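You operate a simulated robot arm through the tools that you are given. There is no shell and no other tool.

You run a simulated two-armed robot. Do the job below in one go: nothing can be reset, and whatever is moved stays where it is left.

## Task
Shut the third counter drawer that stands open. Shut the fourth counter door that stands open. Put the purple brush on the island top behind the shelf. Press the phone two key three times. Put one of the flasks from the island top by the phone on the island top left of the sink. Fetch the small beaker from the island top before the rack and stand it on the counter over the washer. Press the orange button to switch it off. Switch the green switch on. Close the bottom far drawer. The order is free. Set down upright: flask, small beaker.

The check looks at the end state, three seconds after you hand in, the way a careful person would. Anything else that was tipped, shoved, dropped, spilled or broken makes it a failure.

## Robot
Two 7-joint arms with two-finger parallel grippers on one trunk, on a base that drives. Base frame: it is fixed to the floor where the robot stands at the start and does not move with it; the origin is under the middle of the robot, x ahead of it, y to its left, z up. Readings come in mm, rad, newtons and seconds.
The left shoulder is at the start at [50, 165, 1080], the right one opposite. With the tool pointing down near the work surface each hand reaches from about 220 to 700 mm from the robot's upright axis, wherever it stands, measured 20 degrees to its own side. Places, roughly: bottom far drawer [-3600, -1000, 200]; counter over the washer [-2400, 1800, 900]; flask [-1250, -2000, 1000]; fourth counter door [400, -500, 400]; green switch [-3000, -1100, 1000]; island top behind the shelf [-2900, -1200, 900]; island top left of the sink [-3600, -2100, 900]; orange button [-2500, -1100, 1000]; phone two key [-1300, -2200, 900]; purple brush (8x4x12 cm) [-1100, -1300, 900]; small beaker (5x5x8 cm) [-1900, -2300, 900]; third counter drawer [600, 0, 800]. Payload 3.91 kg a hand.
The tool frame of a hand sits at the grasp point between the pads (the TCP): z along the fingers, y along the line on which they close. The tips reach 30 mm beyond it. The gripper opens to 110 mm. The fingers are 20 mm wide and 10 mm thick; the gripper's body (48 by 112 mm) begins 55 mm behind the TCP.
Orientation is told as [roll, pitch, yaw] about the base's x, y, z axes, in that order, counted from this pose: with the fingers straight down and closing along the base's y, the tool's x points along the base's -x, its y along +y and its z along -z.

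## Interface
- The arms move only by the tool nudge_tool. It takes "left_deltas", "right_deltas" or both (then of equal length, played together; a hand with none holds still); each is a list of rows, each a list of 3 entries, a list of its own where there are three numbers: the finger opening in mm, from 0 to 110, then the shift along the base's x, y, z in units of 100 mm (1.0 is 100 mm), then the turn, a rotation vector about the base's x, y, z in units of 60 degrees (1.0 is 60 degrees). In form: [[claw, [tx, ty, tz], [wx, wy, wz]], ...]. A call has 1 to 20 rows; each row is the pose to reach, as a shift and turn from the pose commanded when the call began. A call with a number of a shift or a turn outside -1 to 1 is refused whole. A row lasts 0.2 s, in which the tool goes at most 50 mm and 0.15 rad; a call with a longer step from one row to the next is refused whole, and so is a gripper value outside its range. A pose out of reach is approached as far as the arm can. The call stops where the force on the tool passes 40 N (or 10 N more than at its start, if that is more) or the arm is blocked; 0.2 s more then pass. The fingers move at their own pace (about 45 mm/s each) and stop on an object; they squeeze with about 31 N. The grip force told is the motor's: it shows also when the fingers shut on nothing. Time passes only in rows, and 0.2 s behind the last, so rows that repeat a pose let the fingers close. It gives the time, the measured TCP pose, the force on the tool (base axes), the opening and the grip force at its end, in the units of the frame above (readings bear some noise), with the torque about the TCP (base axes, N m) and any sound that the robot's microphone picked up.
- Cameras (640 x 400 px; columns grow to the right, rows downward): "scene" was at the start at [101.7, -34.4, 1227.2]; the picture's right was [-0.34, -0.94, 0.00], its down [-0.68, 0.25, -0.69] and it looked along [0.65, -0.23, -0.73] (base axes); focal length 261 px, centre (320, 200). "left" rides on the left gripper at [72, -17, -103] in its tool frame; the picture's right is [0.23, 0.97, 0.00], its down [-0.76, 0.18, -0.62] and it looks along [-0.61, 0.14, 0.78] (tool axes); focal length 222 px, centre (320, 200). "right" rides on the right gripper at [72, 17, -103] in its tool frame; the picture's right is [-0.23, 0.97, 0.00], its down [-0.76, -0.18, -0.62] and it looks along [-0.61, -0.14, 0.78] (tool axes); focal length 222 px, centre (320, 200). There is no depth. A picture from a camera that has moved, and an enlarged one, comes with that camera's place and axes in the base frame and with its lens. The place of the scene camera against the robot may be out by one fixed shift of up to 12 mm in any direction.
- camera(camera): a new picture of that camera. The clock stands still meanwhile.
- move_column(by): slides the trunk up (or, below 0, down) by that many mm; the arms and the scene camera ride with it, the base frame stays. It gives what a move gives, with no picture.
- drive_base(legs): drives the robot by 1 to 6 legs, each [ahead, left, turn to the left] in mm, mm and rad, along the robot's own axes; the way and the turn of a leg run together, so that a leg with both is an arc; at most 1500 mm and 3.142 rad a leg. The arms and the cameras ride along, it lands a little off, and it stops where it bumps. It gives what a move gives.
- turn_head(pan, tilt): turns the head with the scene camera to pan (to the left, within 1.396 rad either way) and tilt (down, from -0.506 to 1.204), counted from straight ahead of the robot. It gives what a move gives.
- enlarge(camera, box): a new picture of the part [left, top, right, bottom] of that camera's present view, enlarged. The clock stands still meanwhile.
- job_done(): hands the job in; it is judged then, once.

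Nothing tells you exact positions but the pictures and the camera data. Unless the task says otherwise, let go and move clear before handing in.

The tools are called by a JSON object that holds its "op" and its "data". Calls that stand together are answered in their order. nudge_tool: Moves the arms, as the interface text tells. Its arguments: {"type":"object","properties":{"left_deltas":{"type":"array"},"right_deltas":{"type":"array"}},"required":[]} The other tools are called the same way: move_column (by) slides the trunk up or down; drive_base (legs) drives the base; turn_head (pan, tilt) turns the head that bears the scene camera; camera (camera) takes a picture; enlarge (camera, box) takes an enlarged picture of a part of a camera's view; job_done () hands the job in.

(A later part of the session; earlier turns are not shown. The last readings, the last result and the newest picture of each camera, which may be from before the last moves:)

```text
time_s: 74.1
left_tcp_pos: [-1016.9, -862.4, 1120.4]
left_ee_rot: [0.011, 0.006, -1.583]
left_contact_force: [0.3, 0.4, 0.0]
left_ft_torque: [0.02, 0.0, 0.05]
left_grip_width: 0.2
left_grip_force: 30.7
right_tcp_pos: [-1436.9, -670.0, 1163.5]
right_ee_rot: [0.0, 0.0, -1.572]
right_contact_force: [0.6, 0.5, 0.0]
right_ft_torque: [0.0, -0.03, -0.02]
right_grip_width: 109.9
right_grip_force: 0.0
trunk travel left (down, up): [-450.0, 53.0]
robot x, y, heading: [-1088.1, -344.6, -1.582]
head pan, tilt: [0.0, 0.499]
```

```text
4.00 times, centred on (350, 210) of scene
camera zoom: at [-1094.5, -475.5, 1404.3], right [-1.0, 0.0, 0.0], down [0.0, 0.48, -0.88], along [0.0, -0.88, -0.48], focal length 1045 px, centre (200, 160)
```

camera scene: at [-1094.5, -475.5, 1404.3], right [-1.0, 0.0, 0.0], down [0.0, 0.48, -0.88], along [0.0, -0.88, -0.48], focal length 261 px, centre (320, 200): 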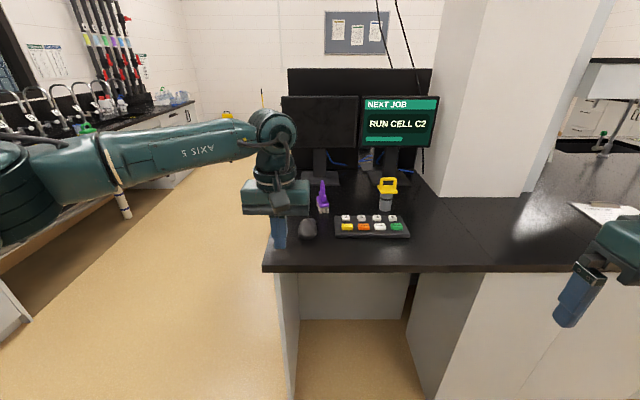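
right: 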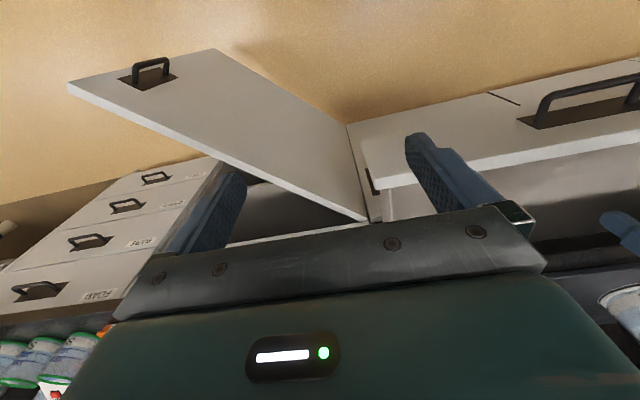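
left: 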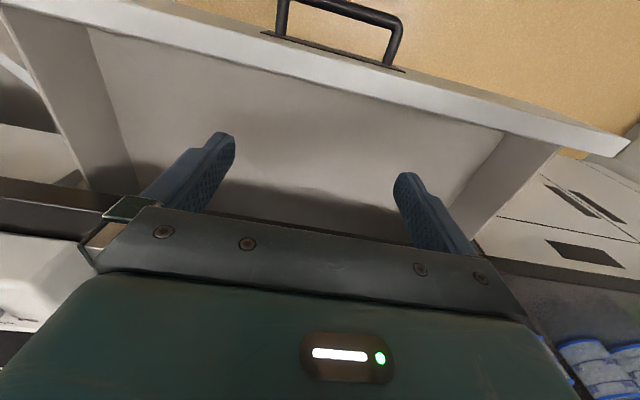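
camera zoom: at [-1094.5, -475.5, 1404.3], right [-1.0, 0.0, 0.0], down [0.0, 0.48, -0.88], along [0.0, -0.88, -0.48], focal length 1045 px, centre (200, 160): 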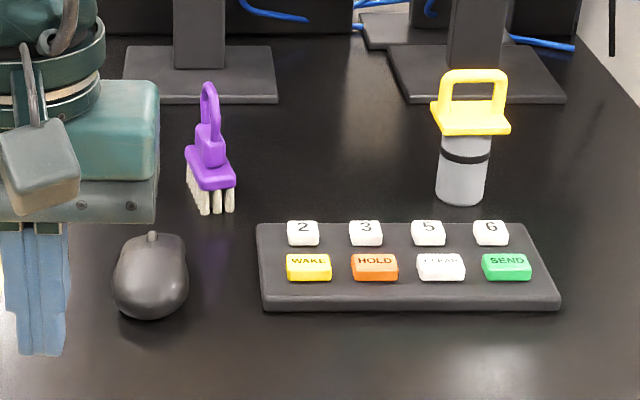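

The brush stands on its bristles, narrow side along x. I'll shift right, drive in, and use the left hand with its wrist camera to line up.

{"op": "drive_base", "data": {"legs": [[0, -170, 0], [310, 0, 0]]}}

{"op": "turn_head", "data": {"pan": 0.1, "tilt": 0.7}}

{"op": "camera", "data": {"camera": "scene"}}

{"op": "camera", "data": {"camera": "left"}}

```text
time_s: 77.9
left_tcp_pos: [-1185.3, -1168.8, 1120.6]
left_ee_rot: [0.011, 0.009, -1.581]
left_contact_force: [0.6, 0.2, 0.2]
left_ft_torque: [0.03, -0.05, 0.03]
left_grip_width: 0.0
left_grip_force: 31.1
right_tcp_pos: [-1606.1, -976.7, 1162.5]
right_ee_rot: [0.001, 0.0, -1.57]
right_contact_force: [0.7, -0.9, -0.4]
right_ft_torque: [0.04, -0.01, 0.0]
right_grip_width: 110.2
right_grip_force: 0.0
trunk travel left (down, up): [-450.0, 53.0]
robot x, y, heading: [-1265.3, -652.5, -1.57]
head pan, tilt: [0.0, 0.499]
```

```text
time_s: 78.7
left_tcp_pos: [-1185.3, -1168.3, 1121.4]
left_ee_rot: [0.01, 0.007, -1.582]
left_contact_force: [0.0, -0.1, 0.4]
left_ft_torque: [-0.04, 0.0, 0.05]
left_grip_width: 0.2
left_grip_force: 31.1
right_tcp_pos: [-1607.1, -976.7, 1163.0]
right_ee_rot: [-0.001, 0.0, -1.571]
right_contact_force: [0.2, 0.2, -0.3]
right_ft_torque: [0.02, -0.01, -0.02]
right_grip_width: 110.2
right_grip_force: 0.0
trunk travel left (down, up): [-450.0, 53.0]
robot x, y, heading: [-1262.7, -653.6, -1.571]
head pan, tilt: [0.099, 0.7]
```

```text
taken
camera scene: at [-1255.5, -774.4, 1386.6], right [-0.99, -0.1, 0.0], down [-0.06, 0.64, -0.77], along [0.08, -0.76, -0.64], focal length 261 px, centre (320, 200)
```

scene: 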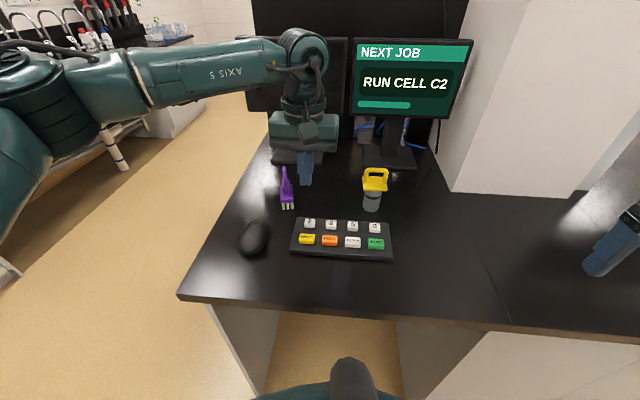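

```text
taken
camera left: at [-1202.8, -1097.0, 1225.3], right [0.98, 0.22, 0.01], down [0.16, -0.77, 0.62], along [0.14, -0.6, -0.78], focal length 222 px, centre (320, 200)
```

left: 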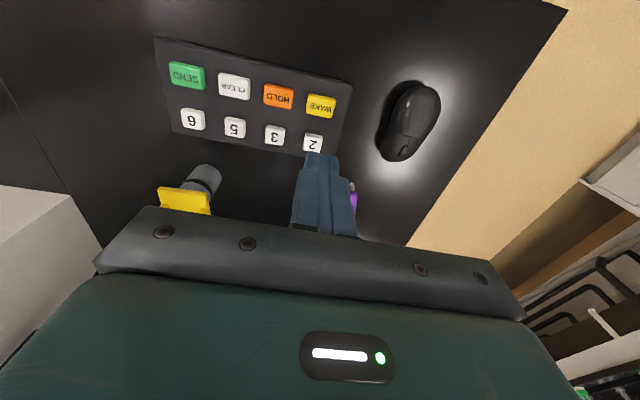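

{"op": "enlarge", "data": {"camera": "scene", "box": [240, 150, 336, 210]}}

```text
6.67 times, centred on (288, 180) of scene
camera zoom: at [-1255.5, -774.4, 1386.6], right [-0.99, -0.1, 0.0], down [-0.06, 0.64, -0.77], along [0.08, -0.76, -0.64], focal length 1741 px, centre (533, 333)
```

zoom: 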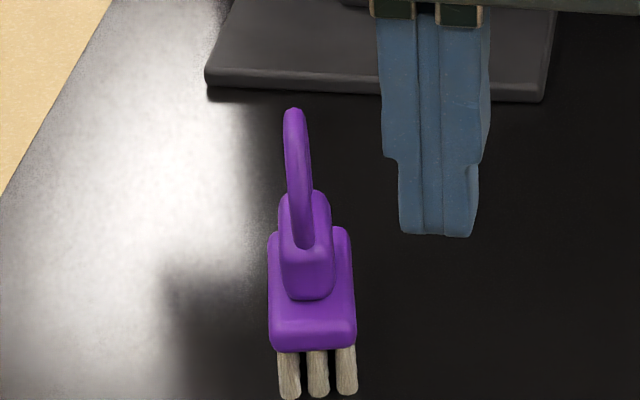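

The brush's centre is at about (-1104,-1332), its long axis turned ~13° from -y; the neck (20 mm wide) sits at z≈937–960. I'll bring the left hand above it with the opening across the neck.

{"op": "nudge_tool", "data": {"left_deltas": [[30, [0.2, -0.4, 0], [0, 0, 0.1]], [60, [0.4, -0.8, 0], [0, 0, 0.21]], [70, [0.5, -1.0, 0], [0, 0, 0.21]], [70, [0.5, -1.0, 0], [0, 0, 0.21]]]}}

{"op": "nudge_tool", "data": {"left_deltas": [[70, [0.15, -0.3, 0], [0, 0, 0]], [70, [0.32, -0.62, 0], [0, 0, 0]], [70, [0.32, -0.62, 0], [0, 0, 0]]]}}

{"op": "camera", "data": {"camera": "scene"}}

{"op": "camera", "data": {"camera": "left"}}

```text
time_s: 79.7
left_tcp_pos: [-1135.2, -1269.3, 1121.2]
left_ee_rot: [0.011, 0.008, -1.362]
left_contact_force: [0.1, -0.1, 1.6]
left_ft_torque: [0.0, 0.05, -0.02]
left_grip_width: 69.8
left_grip_force: 0.1
right_tcp_pos: [-1606.4, -976.9, 1162.9]
right_ee_rot: [-0.001, -0.001, -1.571]
right_contact_force: [0.2, 0.5, -0.4]
right_ft_torque: [-0.01, 0.0, -0.02]
right_grip_width: 110.1
right_grip_force: 0.1
trunk travel left (down, up): [-450.0, 53.0]
robot x, y, heading: [-1261.7, -651.8, -1.57]
head pan, tilt: [0.099, 0.7]
```

```text
time_s: 80.5
left_tcp_pos: [-1105.7, -1302.1, 1120.3]
left_ee_rot: [0.012, 0.008, -1.363]
left_contact_force: [-0.4, -0.6, 0.3]
left_ft_torque: [-0.03, 0.02, 0.01]
left_grip_width: 69.8
left_grip_force: 0.1
left hand out of reach, approached as far as the arm can: row 2, 3
right_tcp_pos: [-1609.5, -975.8, 1162.5]
right_ee_rot: [0.003, 0.0, -1.57]
right_contact_force: [0.6, 0.4, -0.5]
right_ft_torque: [0.03, 0.02, 0.02]
right_grip_width: 110.0
right_grip_force: 0.0
trunk travel left (down, up): [-450.0, 53.0]
robot x, y, heading: [-1257.6, -654.8, -1.571]
head pan, tilt: [0.099, 0.7]
```

```text
taken
camera scene: at [-1256.9, -774.5, 1386.6], right [-0.99, -0.1, 0.0], down [-0.06, 0.64, -0.77], along [0.08, -0.76, -0.64], focal length 261 px, centre (320, 200)
```

scene: 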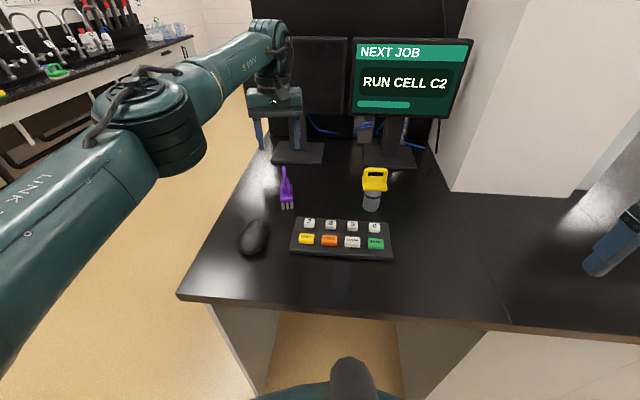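

```text
taken
camera left: at [-1138.2, -1235.9, 1223.0], right [0.91, 0.42, 0.01], down [0.32, -0.71, 0.62], along [0.27, -0.56, -0.78], focal length 222 px, centre (320, 200)
```

left: 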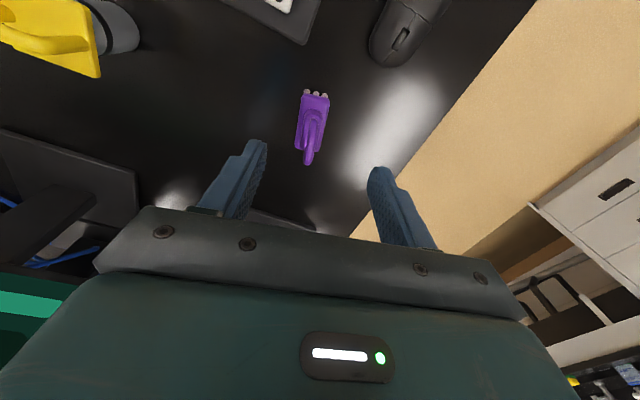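

Reach falls short by ~30 mm. I'll drive ahead 60 mm and then correct the hand.

{"op": "drive_base", "data": {"legs": [[60, 0, 0]]}}

{"op": "nudge_tool", "data": {"left_deltas": [[70, [0, 0.1, 0], [0, 0, 0]], [70, [0, 0.2, 0], [0, 0, 0]], [70, [0, 0.2, 0], [0, 0, 0]]]}}

```text
time_s: 81.4
left_tcp_pos: [-1104.7, -1364.0, 1119.1]
left_ee_rot: [0.012, 0.008, -1.363]
left_contact_force: [1.1, 0.0, -0.2]
left_ft_torque: [-0.01, -0.01, -0.01]
left_grip_width: 70.1
left_grip_force: 0.1
right_tcp_pos: [-1605.5, -1038.4, 1161.9]
right_ee_rot: [0.001, 0.001, -1.57]
right_contact_force: [0.1, 0.1, 0.0]
right_ft_torque: [0.04, -0.01, 0.0]
right_grip_width: 109.9
right_grip_force: 0.1
trunk travel left (down, up): [-450.0, 53.0]
robot x, y, heading: [-1257.6, -712.9, -1.573]
head pan, tilt: [0.099, 0.7]
```

```text
time_s: 82.2
left_tcp_pos: [-1104.9, -1342.0, 1119.5]
left_ee_rot: [0.01, 0.008, -1.363]
left_contact_force: [0.2, -0.6, 0.2]
left_ft_torque: [0.03, 0.02, -0.02]
left_grip_width: 70.2
left_grip_force: 0.1
right_tcp_pos: [-1607.5, -1036.6, 1161.9]
right_ee_rot: [0.0, 0.0, -1.571]
right_contact_force: [-0.3, -1.3, -0.3]
right_ft_torque: [-0.01, 0.02, 0.01]
right_grip_width: 110.1
right_grip_force: 0.0
trunk travel left (down, up): [-450.0, 53.0]
robot x, y, heading: [-1264.2, -711.4, -1.57]
head pan, tilt: [0.099, 0.7]
```

{"op": "nudge_tool", "data": {"left_deltas": [[70, [0.02, 0.1, 0], [0, 0, 0]], [70, [0.02, 0.1, 0], [0, 0, 0]]]}}

{"op": "move_column", "data": {"by": -60}}

{"op": "camera", "data": {"camera": "left"}}

{"op": "enlarge", "data": {"camera": "scene", "box": [230, 120, 358, 200]}}

```text
time_s: 82.8
left_tcp_pos: [-1102.6, -1332.0, 1118.9]
left_ee_rot: [0.01, 0.006, -1.363]
left_contact_force: [-0.8, -1.0, 1.1]
left_ft_torque: [0.02, 0.0, -0.01]
left_grip_width: 70.1
left_grip_force: 0.1
right_tcp_pos: [-1607.0, -1035.7, 1163.6]
right_ee_rot: [0.0, 0.0, -1.57]
right_contact_force: [-0.4, 0.1, -1.3]
right_ft_torque: [0.02, -0.02, 0.0]
right_grip_width: 109.8
right_grip_force: 0.1
trunk travel left (down, up): [-450.0, 53.0]
robot x, y, heading: [-1257.0, -714.2, -1.576]
head pan, tilt: [0.099, 0.7]
```

```text
time_s: 83.8
left_tcp_pos: [-1102.6, -1331.5, 1059.7]
left_ee_rot: [0.011, 0.008, -1.363]
left_contact_force: [0.8, -0.2, 0.2]
left_ft_torque: [-0.02, -0.02, 0.01]
left_grip_width: 70.1
left_grip_force: 0.1
right_tcp_pos: [-1607.9, -1037.0, 1102.7]
right_ee_rot: [-0.001, 0.0, -1.571]
right_contact_force: [-0.2, 0.6, 0.1]
right_ft_torque: [0.05, 0.03, 0.0]
right_grip_width: 109.9
right_grip_force: 0.0
trunk travel left (down, up): [-390.0, 113.0]
robot x, y, heading: [-1261.2, -713.8, -1.564]
head pan, tilt: [0.099, 0.7]
```

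```text
taken
camera left: at [-1135.2, -1266.0, 1162.9], right [0.91, 0.42, 0.01], down [0.33, -0.71, 0.62], along [0.27, -0.56, -0.78], focal length 222 px, centre (320, 200)
```

left: 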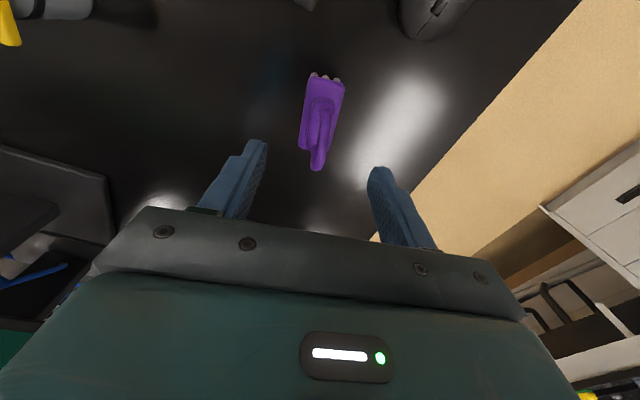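

```text
5.00 times, centred on (294, 160) of scene
camera zoom: at [-1255.4, -834.7, 1326.6], right [-1.0, -0.1, 0.0], down [-0.06, 0.64, -0.77], along [0.08, -0.76, -0.64], focal length 1306 px, centre (450, 400)
```

zoom: 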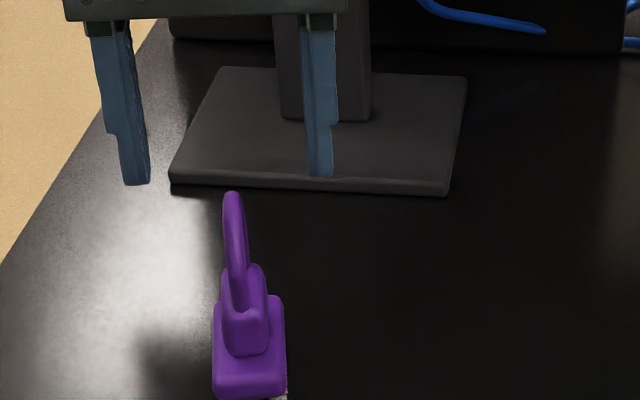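

Centred over the brush. Lowering to TCP z≈972 and closing on the neck.

{"op": "move_column", "data": {"by": -87}}

{"op": "camera", "data": {"camera": "left"}}

{"op": "enlarge", "data": {"camera": "scene", "box": [230, 120, 358, 200]}}

```text
time_s: 85.1
left_tcp_pos: [-1102.7, -1332.2, 971.6]
left_ee_rot: [0.011, 0.007, -1.361]
left_contact_force: [0.1, -0.1, -0.2]
left_ft_torque: [0.01, 0.02, 0.0]
left_grip_width: 70.3
left_grip_force: 0.0
right_tcp_pos: [-1607.8, -1036.6, 1017.0]
right_ee_rot: [-0.001, 0.001, -1.57]
right_contact_force: [-0.7, 0.3, -0.1]
right_ft_torque: [0.01, -0.02, 0.03]
right_grip_width: 110.0
right_grip_force: 0.1
trunk travel left (down, up): [-303.0, 200.0]
robot x, y, heading: [-1263.5, -709.0, -1.568]
head pan, tilt: [0.099, 0.7]
```

```text
taken
camera left: at [-1135.2, -1266.0, 1075.9], right [0.91, 0.42, 0.01], down [0.33, -0.71, 0.62], along [0.27, -0.56, -0.78], focal length 222 px, centre (320, 200)
```

left: 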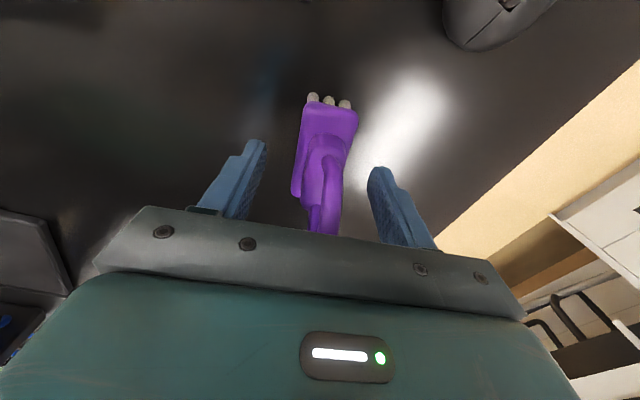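

```text
5.00 times, centred on (294, 160) of scene
camera zoom: at [-1255.5, -834.8, 1239.6], right [-1.0, -0.1, 0.0], down [-0.06, 0.64, -0.77], along [0.08, -0.76, -0.64], focal length 1306 px, centre (450, 400)
```

zoom: 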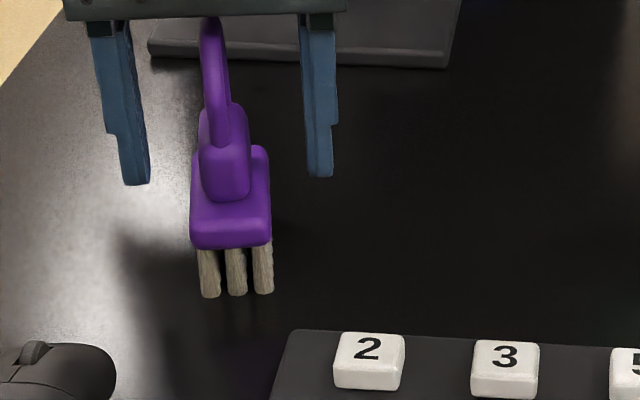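

{"op": "nudge_tool", "data": {"left_deltas": [[40, [0, 0, 0], [0, 0, 0]], [20, [0, 0, 0], [0, 0, 0]], [0, [0, 0, 0], [0, 0, 0]], [0, [0, 0, 0], [0, 0, 0]], [0, [0, 0, 0], [0, 0, 0]], [0, [0, 0, 0], [0, 0, 0]]]}}

{"op": "enlarge", "data": {"camera": "scene", "box": [230, 120, 358, 200]}}

```text
time_s: 86.5
left_tcp_pos: [-1102.8, -1332.8, 972.2]
left_ee_rot: [0.012, 0.007, -1.363]
left_contact_force: [0.3, 0.8, -0.3]
left_ft_torque: [0.0, 0.01, 0.01]
left_grip_width: 21.4
left_grip_force: 31.2
right_tcp_pos: [-1607.4, -1036.7, 1015.8]
right_ee_rot: [0.001, 0.001, -1.571]
right_contact_force: [0.5, 0.6, 1.3]
right_ft_torque: [0.01, 0.03, 0.01]
right_grip_width: 110.0
right_grip_force: 0.0
trunk travel left (down, up): [-303.0, 200.0]
robot x, y, heading: [-1256.5, -715.6, -1.569]
head pan, tilt: [0.099, 0.7]
```

```text
5.00 times, centred on (294, 160) of scene
camera zoom: at [-1255.5, -834.9, 1239.6], right [-1.0, -0.1, 0.0], down [-0.06, 0.64, -0.76], along [0.08, -0.76, -0.64], focal length 1306 px, centre (450, 400)
```

zoom: 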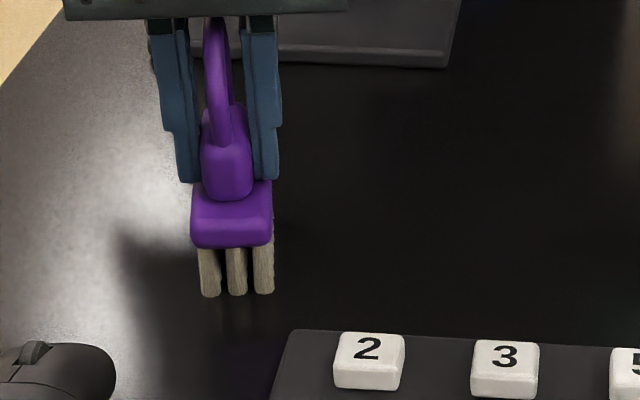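

Neck gripped (21 mm). I'll lift, back away and drive along the aisle toward the shelf.

{"op": "move_column", "data": {"by": 150}}

{"op": "drive_base", "data": {"legs": [[-520, 0, 0], [0, -1150, 0]]}}

{"op": "turn_head", "data": {"pan": -0.2, "tilt": 0.4}}

{"op": "camera", "data": {"camera": "scene"}}

```text
time_s: 88.2
left_tcp_pos: [-1102.7, -1332.5, 1122.1]
left_ee_rot: [0.01, 0.007, -1.364]
left_contact_force: [-0.2, -0.5, -0.3]
left_ft_torque: [0.03, 0.02, 0.01]
left_grip_width: 21.5
left_grip_force: 31.2
right_tcp_pos: [-1607.3, -1036.8, 1165.9]
right_ee_rot: [-0.001, -0.001, -1.571]
right_contact_force: [0.6, 0.1, -1.0]
right_ft_torque: [-0.03, 0.02, -0.04]
right_grip_width: 109.9
right_grip_force: 0.1
trunk travel left (down, up): [-453.0, 50.0]
robot x, y, heading: [-1260.6, -708.6, -1.569]
head pan, tilt: [0.099, 0.7]
```

```text
time_s: 101.2
left_tcp_pos: [-2260.1, -777.6, 1122.6]
left_ee_rot: [0.01, 0.007, -1.395]
left_contact_force: [-0.8, -1.3, -0.3]
left_ft_torque: [0.01, -0.01, -0.02]
left_grip_width: 21.3
left_grip_force: 31.1
right_tcp_pos: [-2756.0, -466.0, 1166.2]
right_ee_rot: [0.0, -0.001, -1.603]
right_contact_force: [0.1, -0.2, -0.1]
right_ft_torque: [0.0, -0.01, -0.01]
right_grip_width: 110.1
right_grip_force: 0.0
trunk travel left (down, up): [-453.0, 50.0]
robot x, y, heading: [-2395.4, -151.5, -1.601]
head pan, tilt: [0.099, 0.7]
```

```text
time_s: 102.0
left_tcp_pos: [-2260.5, -777.2, 1121.0]
left_ee_rot: [0.01, 0.006, -1.395]
left_contact_force: [-0.2, 0.1, -1.3]
left_ft_torque: [0.02, 0.01, 0.0]
left_grip_width: 21.3
left_grip_force: 31.2
right_tcp_pos: [-2757.2, -465.8, 1165.1]
right_ee_rot: [-0.001, 0.0, -1.602]
right_contact_force: [-0.3, -0.1, -0.2]
right_ft_torque: [0.01, 0.03, -0.01]
right_grip_width: 110.0
right_grip_force: 0.1
trunk travel left (down, up): [-453.0, 50.0]
robot x, y, heading: [-2395.9, -152.4, -1.603]
head pan, tilt: [-0.201, 0.4]
```

```text
taken
camera scene: at [-2425.3, -281.3, 1416.3], right [-0.97, 0.23, 0.0], down [0.09, 0.38, -0.92], along [-0.21, -0.9, -0.39], focal length 261 px, centre (320, 200)
```

scene: 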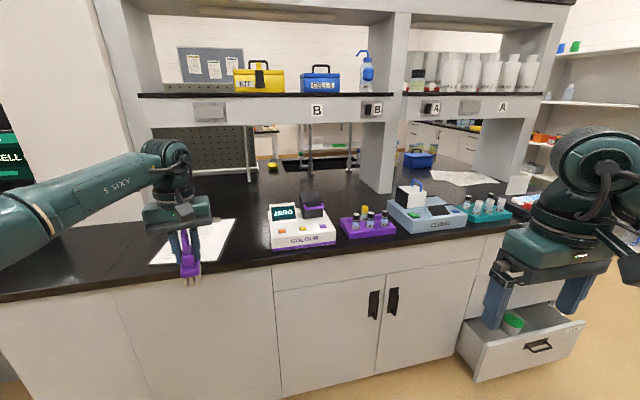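

I now see the shelf with the "COLOUR" device (about x -2500), the "CLOUD" device (about x -3000), and the open bottom drawer. Let me zoom in on the bench.

{"op": "enlarge", "data": {"camera": "scene", "box": [240, 140, 560, 340]}}

{"op": "enlarge", "data": {"camera": "scene", "box": [140, 180, 340, 305]}}

{"op": "enlarge", "data": {"camera": "scene", "box": [340, 160, 500, 260]}}

```text
2.00 times, centred on (400, 240) of scene
camera zoom: at [-2425.3, -281.3, 1416.3], right [-0.97, 0.23, 0.0], down [0.09, 0.38, -0.92], along [-0.21, -0.9, -0.39], focal length 522 px, centre (160, 120)
```

zoom: 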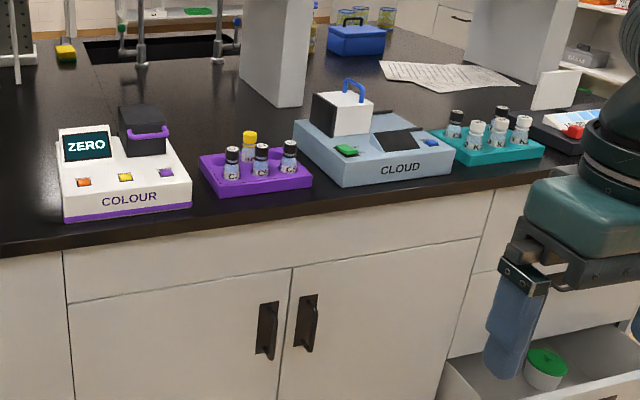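

```text
3.20 times, centred on (240, 242) of scene
camera zoom: at [-2425.3, -281.3, 1416.3], right [-0.97, 0.23, 0.0], down [0.09, 0.38, -0.92], along [-0.21, -0.9, -0.39], focal length 836 px, centre (576, 64)
```

zoom: 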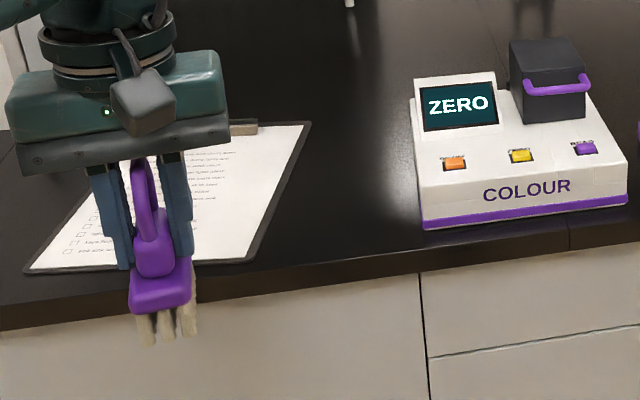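

```text
4.00 times, centred on (420, 210) of scene
camera zoom: at [-2425.3, -281.3, 1416.3], right [-0.97, 0.23, 0.0], down [0.09, 0.38, -0.92], along [-0.21, -0.9, -0.39], focal length 1045 px, centre (-80, 160)
```

zoom: 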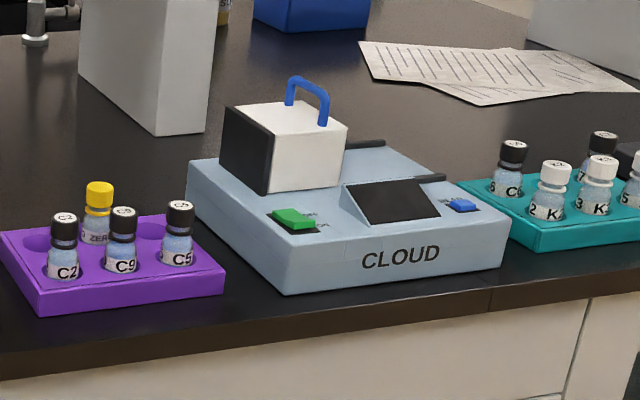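

I can see the free bench area behind the purple rack, in front of the shelf post (post base at y≈-1500). I'll square up, shift along the aisle to x≈-3048, then look again before driving in.

{"op": "drive_base", "data": {"legs": [[0, 0, 0.031], [0, -650, 0]]}}

{"op": "turn_head", "data": {"pan": 0.1, "tilt": 0.6}}

{"op": "camera", "data": {"camera": "scene"}}

```text
time_s: 108.5
left_tcp_pos: [-2883.7, -773.9, 1122.6]
left_ee_rot: [0.011, 0.008, -1.355]
left_contact_force: [0.4, 1.1, -0.4]
left_ft_torque: [-0.01, -0.03, -0.03]
left_grip_width: 21.3
left_grip_force: 31.2
right_tcp_pos: [-3390.2, -481.3, 1165.2]
right_ee_rot: [-0.002, -0.001, -1.564]
right_contact_force: [0.1, 0.6, -0.7]
right_ft_torque: [0.02, 0.0, -0.01]
right_grip_width: 109.8
right_grip_force: 0.1
trunk travel left (down, up): [-453.0, 50.0]
robot x, y, heading: [-3049.1, -153.9, -1.562]
head pan, tilt: [-0.201, 0.4]
```

```text
time_s: 109.3
left_tcp_pos: [-2882.8, -773.1, 1122.4]
left_ee_rot: [0.011, 0.009, -1.357]
left_contact_force: [1.0, 0.2, -0.7]
left_ft_torque: [0.01, -0.01, 0.05]
left_grip_width: 21.3
left_grip_force: 30.8
right_tcp_pos: [-3390.8, -481.6, 1165.9]
right_ee_rot: [-0.001, 0.001, -1.565]
right_contact_force: [0.4, -0.2, -0.6]
right_ft_torque: [-0.01, 0.03, 0.0]
right_grip_width: 110.0
right_grip_force: 0.1
trunk travel left (down, up): [-453.0, 50.0]
robot x, y, heading: [-3046.1, -152.2, -1.563]
head pan, tilt: [0.099, 0.6]
```

```text
taken
camera scene: at [-3039.8, -281.2, 1398.2], right [-0.99, -0.11, 0.0], down [-0.06, 0.56, -0.83], along [0.09, -0.82, -0.56], focal length 261 px, centre (320, 200)
```

scene: 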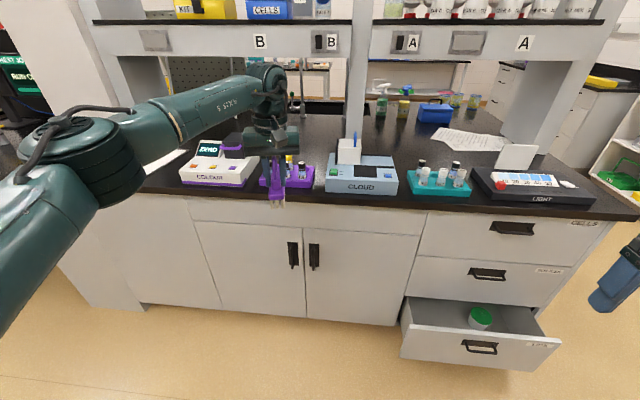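

{"op": "enlarge", "data": {"camera": "scene", "box": [240, 120, 400, 220]}}

{"op": "enlarge", "data": {"camera": "scene", "box": [400, 200, 624, 340]}}

```text
4.00 times, centred on (320, 170) of scene
camera zoom: at [-3039.8, -281.2, 1398.2], right [-0.99, -0.11, 0.0], down [-0.06, 0.56, -0.83], along [0.09, -0.82, -0.56], focal length 1045 px, centre (320, 320)
```

zoom: 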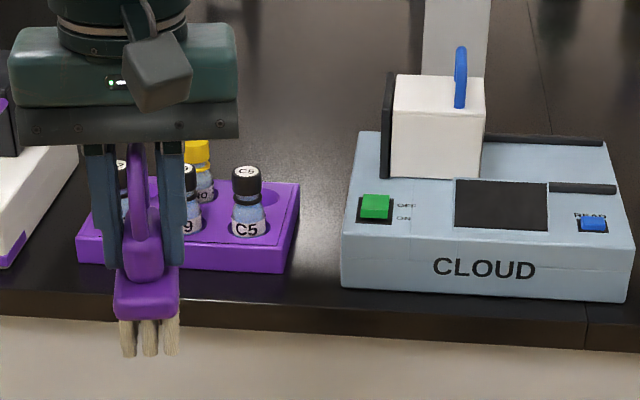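

```text
2.86 times, centred on (512, 270) of scene
camera zoom: at [-3039.8, -281.2, 1398.2], right [-0.99, -0.11, 0.0], down [-0.06, 0.56, -0.83], along [0.09, -0.82, -0.56], focal length 746 px, centre (-229, 0)
```

zoom: 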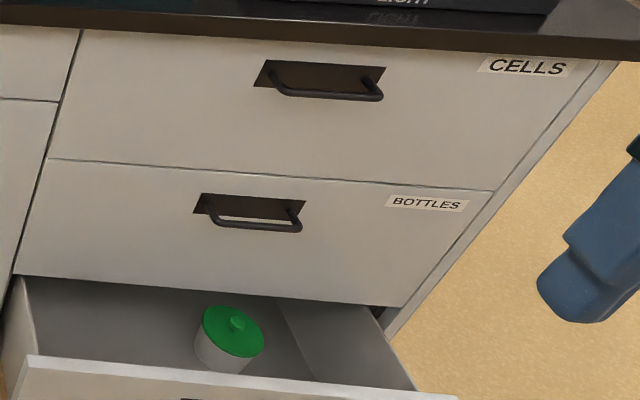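

Rack's back edge is at y≈-1196 and the CLOUD box's left side at x≈-2972. I'll drive in so the brush ends up over (-2880,-1265), then look.

{"op": "drive_base", "data": {"legs": [[350, 0, 0]]}}

{"op": "drive_base", "data": {"legs": [[140, 0, 0]]}}

{"op": "camera", "data": {"camera": "scene"}}

{"op": "camera", "data": {"camera": "left"}}

```text
time_s: 111.5
left_tcp_pos: [-2886.0, -1116.8, 1122.1]
left_ee_rot: [0.01, 0.008, -1.363]
left_contact_force: [-0.1, 0.1, -1.0]
left_ft_torque: [0.02, 0.0, -0.01]
left_grip_width: 21.5
left_grip_force: 31.1
right_tcp_pos: [-3390.2, -821.2, 1165.7]
right_ee_rot: [0.0, 0.001, -1.571]
right_contact_force: [-0.6, -0.1, -0.5]
right_ft_torque: [0.01, -0.01, 0.02]
right_grip_width: 110.2
right_grip_force: 0.0
trunk travel left (down, up): [-453.0, 50.0]
robot x, y, heading: [-3044.8, -499.6, -1.571]
head pan, tilt: [0.099, 0.6]
```

```text
time_s: 112.9
left_tcp_pos: [-2884.1, -1258.9, 1121.7]
left_ee_rot: [0.01, 0.008, -1.361]
left_contact_force: [0.4, 0.1, -0.7]
left_ft_torque: [-0.01, -0.03, 0.0]
left_grip_width: 21.4
left_grip_force: 30.3
right_tcp_pos: [-3390.5, -965.5, 1166.7]
right_ee_rot: [0.0, 0.0, -1.568]
right_contact_force: [-0.3, 0.6, 0.0]
right_ft_torque: [0.03, 0.02, 0.03]
right_grip_width: 110.0
right_grip_force: 0.0
trunk travel left (down, up): [-453.0, 50.0]
robot x, y, heading: [-3044.5, -639.9, -1.564]
head pan, tilt: [0.099, 0.6]
```

```text
taken
camera scene: at [-3038.5, -765.9, 1398.1], right [-0.99, -0.1, 0.0], down [-0.06, 0.56, -0.82], along [0.09, -0.82, -0.57], focal length 261 px, centre (320, 200)
```

scene: 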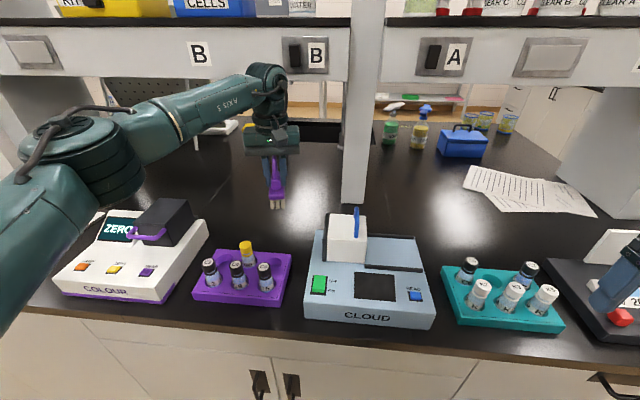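

```text
taken
camera left: at [-2916.9, -1193.0, 1225.4], right [0.9, 0.43, 0.01], down [0.33, -0.71, 0.62], along [0.27, -0.56, -0.79], focal length 222 px, centre (320, 200)
```

left: 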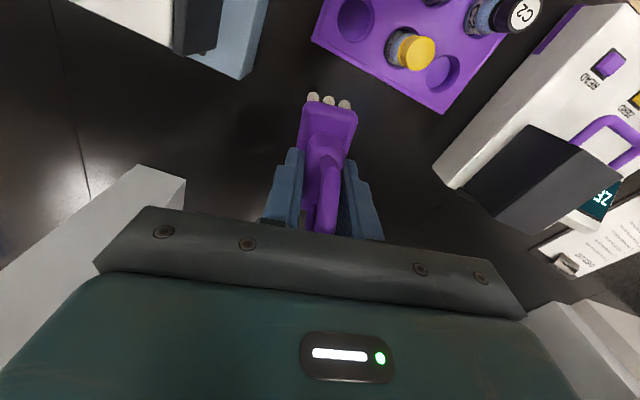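

The brush hangs at (-2884,-1259), 13 mm behind the rack. I'll shift it 17 mm further back and lower it.

{"op": "nudge_tool", "data": {"left_deltas": [[0, [0, -0.17, 0], [0, 0, 0]], [0, [0, -0.17, 0], [0, 0, 0]]]}}

{"op": "move_column", "data": {"by": -142}}

{"op": "camera", "data": {"camera": "left"}}

{"op": "camera", "data": {"camera": "scene"}}

```text
time_s: 113.5
left_tcp_pos: [-2883.2, -1274.5, 1120.0]
left_ee_rot: [0.011, 0.006, -1.359]
left_contact_force: [-0.5, 0.6, -0.8]
left_ft_torque: [-0.01, 0.03, 0.01]
left_grip_width: 21.3
left_grip_force: 31.0
right_tcp_pos: [-3389.1, -963.6, 1166.1]
right_ee_rot: [0.0, 0.0, -1.569]
right_contact_force: [0.6, 0.1, -0.4]
right_ft_torque: [-0.02, 0.04, 0.0]
right_grip_width: 110.2
right_grip_force: 0.1
trunk travel left (down, up): [-453.0, 50.0]
robot x, y, heading: [-3048.9, -639.1, -1.565]
head pan, tilt: [0.099, 0.6]
```

```text
time_s: 115.2
left_tcp_pos: [-2883.8, -1274.1, 979.2]
left_ee_rot: [0.011, 0.008, -1.359]
left_contact_force: [-0.8, -0.1, -0.6]
left_ft_torque: [-0.04, -0.02, -0.01]
left_grip_width: 21.5
left_grip_force: 30.9
right_tcp_pos: [-3389.4, -965.1, 1023.7]
right_ee_rot: [0.0, -0.001, -1.567]
right_contact_force: [-0.5, 0.8, 0.1]
right_ft_torque: [-0.02, -0.01, 0.02]
right_grip_width: 109.9
right_grip_force: 0.1
trunk travel left (down, up): [-311.0, 192.0]
robot x, y, heading: [-3044.6, -640.6, -1.566]
head pan, tilt: [0.099, 0.6]
```

```text
taken
camera left: at [-2916.7, -1208.4, 1083.4], right [0.9, 0.43, 0.01], down [0.33, -0.71, 0.62], along [0.27, -0.56, -0.78], focal length 222 px, centre (320, 200)
```

left: 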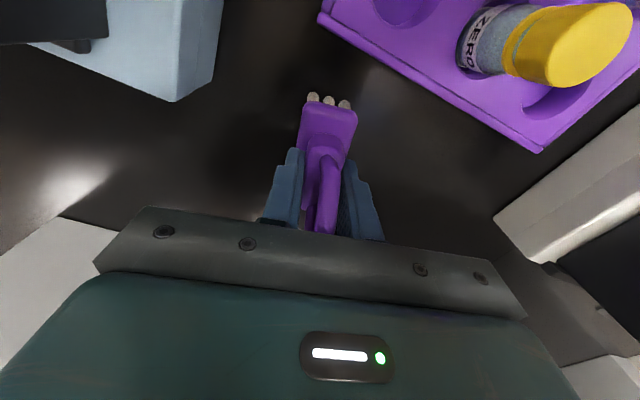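

```text
taken
camera scene: at [-3038.5, -764.7, 1256.2], right [-0.99, -0.1, 0.0], down [-0.06, 0.56, -0.83], along [0.09, -0.82, -0.56], focal length 261 px, centre (320, 200)
```

scene: 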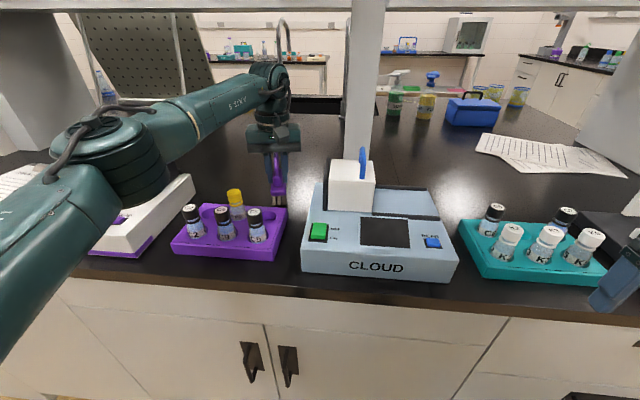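

{"op": "nudge_tool", "data": {"left_deltas": [[0, [0, 0, -0.03], [0, 0, 0]], [0, [0, 0, -0.05], [0, 0, 0]], [0, [0, 0, -0.065], [0, 0, 0]]]}}

{"op": "enlarge", "data": {"camera": "scene", "box": [230, 140, 358, 220]}}

```text
time_s: 116.0
left_tcp_pos: [-2882.4, -1275.1, 973.1]
left_ee_rot: [0.011, 0.008, -1.359]
left_contact_force: [-0.7, 0.2, -0.4]
left_ft_torque: [0.0, 0.01, -0.01]
left_grip_width: 21.3
left_grip_force: 30.9
right_tcp_pos: [-3390.4, -964.7, 1022.9]
right_ee_rot: [0.0, 0.001, -1.566]
right_contact_force: [0.2, -0.6, 0.8]
right_ft_torque: [0.03, 0.02, 0.02]
right_grip_width: 110.1
right_grip_force: 0.0
trunk travel left (down, up): [-311.0, 192.0]
robot x, y, heading: [-3047.1, -639.4, -1.569]
head pan, tilt: [0.099, 0.6]
```

```text
5.00 times, centred on (294, 180) of scene
camera zoom: at [-3038.5, -764.9, 1256.2], right [-0.99, -0.1, 0.0], down [-0.06, 0.56, -0.83], along [0.09, -0.82, -0.56], focal length 1306 px, centre (450, 300)
```

zoom: 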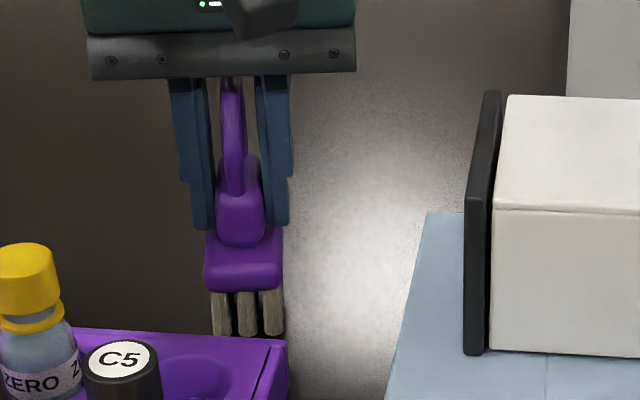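

{"op": "nudge_tool", "data": {"left_deltas": [[0, [0, 0, -0.01], [0, 0, 0]], [0, [0, 0, -0.02], [0, 0, 0]], [0, [0, 0, -0.02], [0, 0, 0]]]}}

```text
time_s: 116.8
left_tcp_pos: [-2883.5, -1273.9, 972.6]
left_ee_rot: [0.011, 0.004, -1.359]
left_contact_force: [0.7, -0.3, 6.6]
left_ft_torque: [0.14, 0.1, 0.01]
left_grip_width: 21.3
left_grip_force: 31.0
right_tcp_pos: [-3388.9, -963.0, 1023.8]
right_ee_rot: [-0.001, -0.003, -1.568]
right_contact_force: [-0.9, 0.3, 0.2]
right_ft_torque: [0.0, -0.01, -0.01]
right_grip_width: 109.9
right_grip_force: 0.1
trunk travel left (down, up): [-311.0, 192.0]
robot x, y, heading: [-3047.3, -639.3, -1.569]
head pan, tilt: [0.099, 0.6]
```

Contact felt (6.6 N). Releasing gently and lifting straight up.

{"op": "nudge_tool", "data": {"left_deltas": [[30, [0, 0, 0], [0, 0, 0]], [45, [0, 0, 0], [0, 0, 0]], [60, [0, 0, 0], [0, 0, 0]], [60, [0, 0, 0], [0, 0, 0]]]}}

{"op": "move_column", "data": {"by": 150}}

{"op": "camera", "data": {"camera": "scene"}}

{"op": "camera", "data": {"camera": "left"}}

```text
time_s: 117.8
left_tcp_pos: [-2884.1, -1274.5, 971.0]
left_ee_rot: [0.011, 0.007, -1.36]
left_contact_force: [0.9, -0.6, -0.5]
left_ft_torque: [-0.01, 0.0, 0.0]
left_grip_width: 59.9
left_grip_force: 0.2
right_tcp_pos: [-3389.5, -964.1, 1024.5]
right_ee_rot: [0.0, 0.001, -1.568]
right_contact_force: [0.1, 1.1, 0.9]
right_ft_torque: [-0.01, -0.02, 0.01]
right_grip_width: 110.0
right_grip_force: 0.0
trunk travel left (down, up): [-311.0, 192.0]
robot x, y, heading: [-3045.1, -643.1, -1.57]
head pan, tilt: [0.099, 0.6]
```

```text
time_s: 119.5
left_tcp_pos: [-2883.7, -1274.9, 1119.9]
left_ee_rot: [0.011, 0.006, -1.358]
left_contact_force: [0.0, 0.1, 0.2]
left_ft_torque: [0.0, -0.01, 0.01]
left_grip_width: 59.8
left_grip_force: 0.0
right_tcp_pos: [-3390.4, -965.0, 1173.7]
right_ee_rot: [0.0, 0.0, -1.567]
right_contact_force: [0.7, -0.1, 0.3]
right_ft_torque: [-0.02, 0.02, 0.01]
right_grip_width: 109.9
right_grip_force: 0.1
trunk travel left (down, up): [-461.0, 42.0]
robot x, y, heading: [-3044.2, -636.7, -1.567]
head pan, tilt: [0.099, 0.6]
```

```text
taken
camera scene: at [-3038.6, -764.9, 1406.1], right [-0.99, -0.1, 0.0], down [-0.06, 0.56, -0.82], along [0.09, -0.82, -0.57], focal length 261 px, centre (320, 200)
```

scene: 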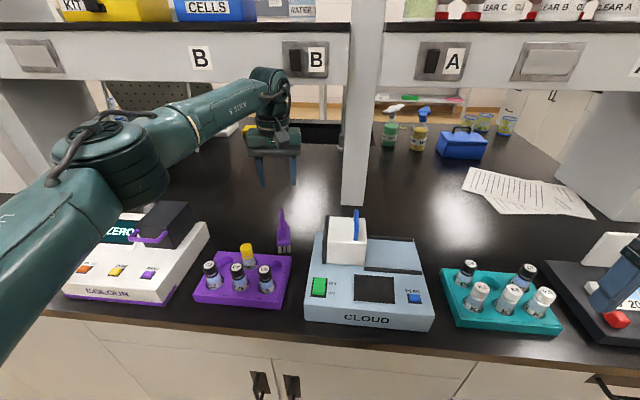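

```text
taken
camera left: at [-2916.7, -1208.6, 1224.5], right [0.9, 0.43, 0.01], down [0.33, -0.71, 0.62], along [0.27, -0.56, -0.78], focal length 222 px, centre (320, 200)
```

left: 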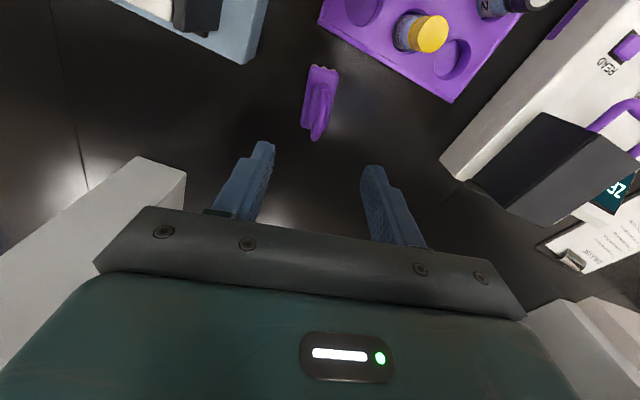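

The brush stands behind the rack. Next: a close look at the green switch on CLOUD and the orange button on COLOUR.

{"op": "enlarge", "data": {"camera": "scene", "box": [296, 260, 360, 300]}}

{"op": "enlarge", "data": {"camera": "scene", "box": [56, 240, 168, 310]}}

```text
10.00 times, centred on (328, 280) of scene
camera zoom: at [-3038.6, -764.9, 1406.1], right [-0.99, -0.1, 0.0], down [-0.06, 0.56, -0.82], along [0.09, -0.82, -0.57], focal length 2612 px, centre (240, -600)
```

zoom: 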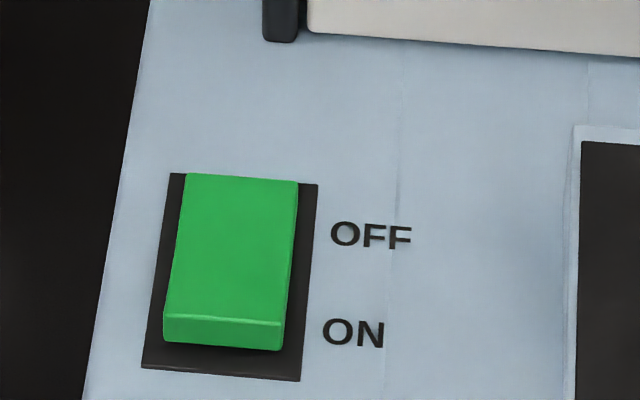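

```text
5.71 times, centred on (112, 275) of scene
camera zoom: at [-3038.6, -764.9, 1406.1], right [-0.99, -0.1, 0.0], down [-0.06, 0.56, -0.82], along [0.09, -0.82, -0.57], focal length 1492 px, centre (1509, -229)
```

zoom: 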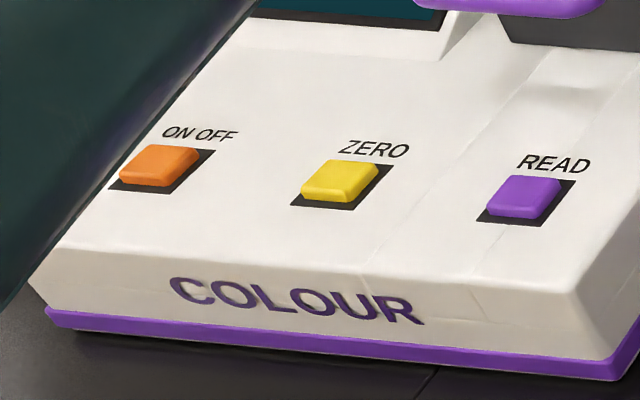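

The green rocker's ON end (near edge, raised) is at about (-3002,-1092); the orange ON/OFF button is at about (-2490,-1094). I'll bring the left hand, fingers closed, over the rocker's ON end first.

{"op": "nudge_tool", "data": {"left_deltas": [[30, [0, 0.3, 0], [0, 0, -0.07]], [0, [0, 0.6, 0], [0, 0, -0.14]], [0, [0, 1.0, 0], [0, 0, -0.2]], [0, [0, 1.0, 0], [0, 0, -0.2]]]}}

{"op": "nudge_tool", "data": {"left_deltas": [[0, [0, 0.4, 0], [0, 0, 0]], [0, [0, 0.82, 0], [0, 0, 0]], [0, [-0.4, 0.82, 0], [0, 0, 0]], [0, [-0.8, 0.82, 0], [0, 0, 0]], [0, [-1.0, 0.82, 0], [0, 0, 0]], [0, [-1.0, 0.82, 0], [0, 0, 0]]]}}

{"op": "nudge_tool", "data": {"left_deltas": [[0, [-0.18, 0, 0], [0, 0, 0]], [0, [-0.18, 0, 0], [0, 0, 0]]]}}

{"op": "camera", "data": {"camera": "scene"}}

{"op": "camera", "data": {"camera": "left"}}

```text
time_s: 120.5
left_tcp_pos: [-2883.3, -1174.8, 1122.6]
left_ee_rot: [0.01, 0.007, -1.568]
left_contact_force: [-0.7, 0.3, -0.8]
left_ft_torque: [0.0, -0.04, -0.02]
left_grip_width: 0.0
left_grip_force: 26.1
right_tcp_pos: [-3390.5, -963.8, 1174.3]
right_ee_rot: [-0.001, -0.001, -1.567]
right_contact_force: [-0.2, 0.1, -0.3]
right_ft_torque: [0.04, 0.0, 0.03]
right_grip_width: 110.2
right_grip_force: 0.0
trunk travel left (down, up): [-461.0, 42.0]
robot x, y, heading: [-3046.6, -641.2, -1.569]
head pan, tilt: [0.099, 0.6]
```

```text
time_s: 121.9
left_tcp_pos: [-2983.2, -1092.9, 1121.4]
left_ee_rot: [0.012, 0.007, -1.568]
left_contact_force: [-0.5, -0.7, 0.1]
left_ft_torque: [-0.03, 0.02, 0.02]
left_grip_width: 0.1
left_grip_force: 31.0
right_tcp_pos: [-3389.5, -963.4, 1173.5]
right_ee_rot: [-0.001, -0.001, -1.567]
right_contact_force: [0.4, -1.1, -0.4]
right_ft_torque: [-0.01, 0.01, 0.02]
right_grip_width: 109.9
right_grip_force: 0.2
trunk travel left (down, up): [-461.0, 42.0]
robot x, y, heading: [-3044.9, -640.8, -1.566]
head pan, tilt: [0.099, 0.6]
```

```text
time_s: 122.5
left_tcp_pos: [-3001.6, -1092.9, 1120.1]
left_ee_rot: [0.012, 0.007, -1.566]
left_contact_force: [-0.3, -0.1, 0.8]
left_ft_torque: [-0.01, -0.01, 0.02]
left_grip_width: 0.0
left_grip_force: 31.1
right_tcp_pos: [-3389.7, -964.4, 1173.6]
right_ee_rot: [0.0, 0.0, -1.567]
right_contact_force: [-0.5, 0.1, -0.2]
right_ft_torque: [0.02, 0.04, -0.01]
right_grip_width: 110.0
right_grip_force: 0.2
trunk travel left (down, up): [-461.0, 42.0]
robot x, y, heading: [-3043.3, -641.5, -1.57]
head pan, tilt: [0.099, 0.6]
```

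```text
taken
camera scene: at [-3038.1, -764.7, 1406.2], right [-0.99, -0.1, 0.0], down [-0.06, 0.56, -0.83], along [0.09, -0.82, -0.56], focal length 261 px, centre (320, 200)
```

scene: 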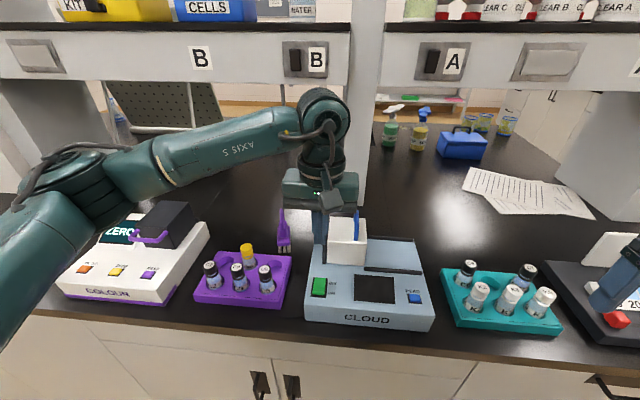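

```text
taken
camera left: at [-3019.5, -1021.1, 1224.5], right [0.97, 0.23, 0.01], down [0.17, -0.77, 0.62], along [0.15, -0.6, -0.78], focal length 222 px, centre (320, 200)
```

left: 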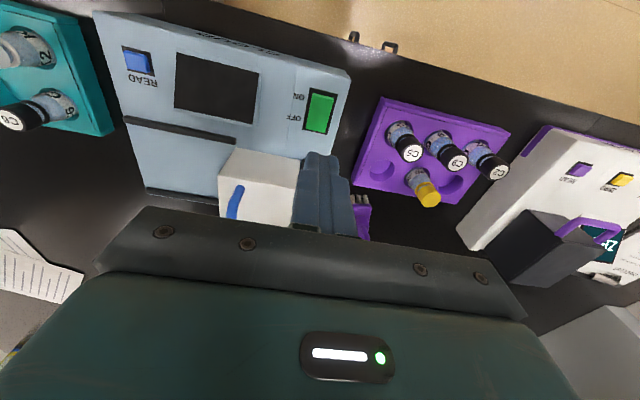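

{"op": "enlarge", "data": {"camera": "left", "box": [272, 70, 368, 130]}}

{"op": "enlarge", "data": {"camera": "scene", "box": [280, 200, 376, 300]}}

```text
6.67 times, centred on (320, 100) of left
camera zoom: at [-3019.5, -1021.1, 1224.5], right [0.97, 0.23, 0.01], down [0.17, -0.77, 0.62], along [0.15, -0.6, -0.78], focal length 1481 px, centre (320, 867)
```

zoom: 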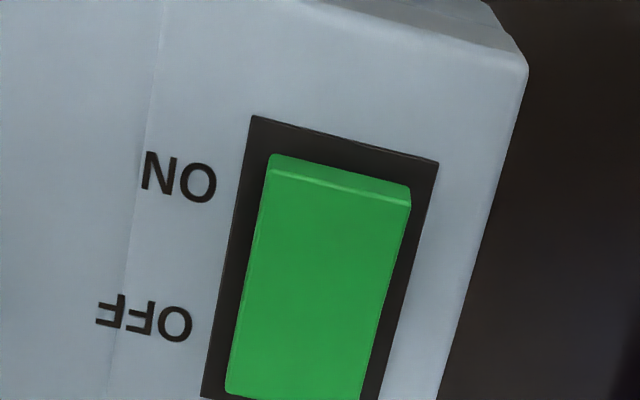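

```text
4.00 times, centred on (328, 250) of scene
camera zoom: at [-3038.1, -764.7, 1406.2], right [-0.99, -0.1, 0.0], down [-0.06, 0.56, -0.83], along [0.09, -0.82, -0.56], focal length 1045 px, centre (288, 0)
```

zoom: 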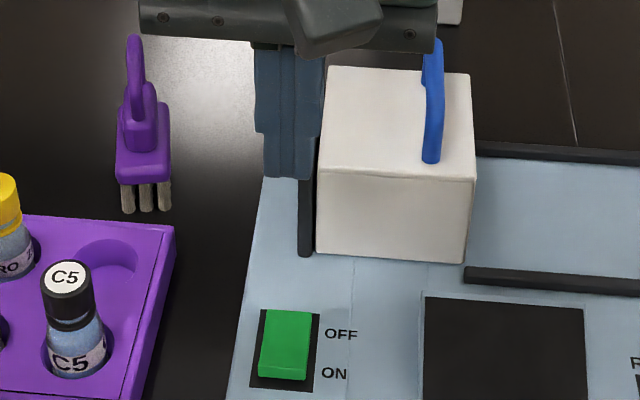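

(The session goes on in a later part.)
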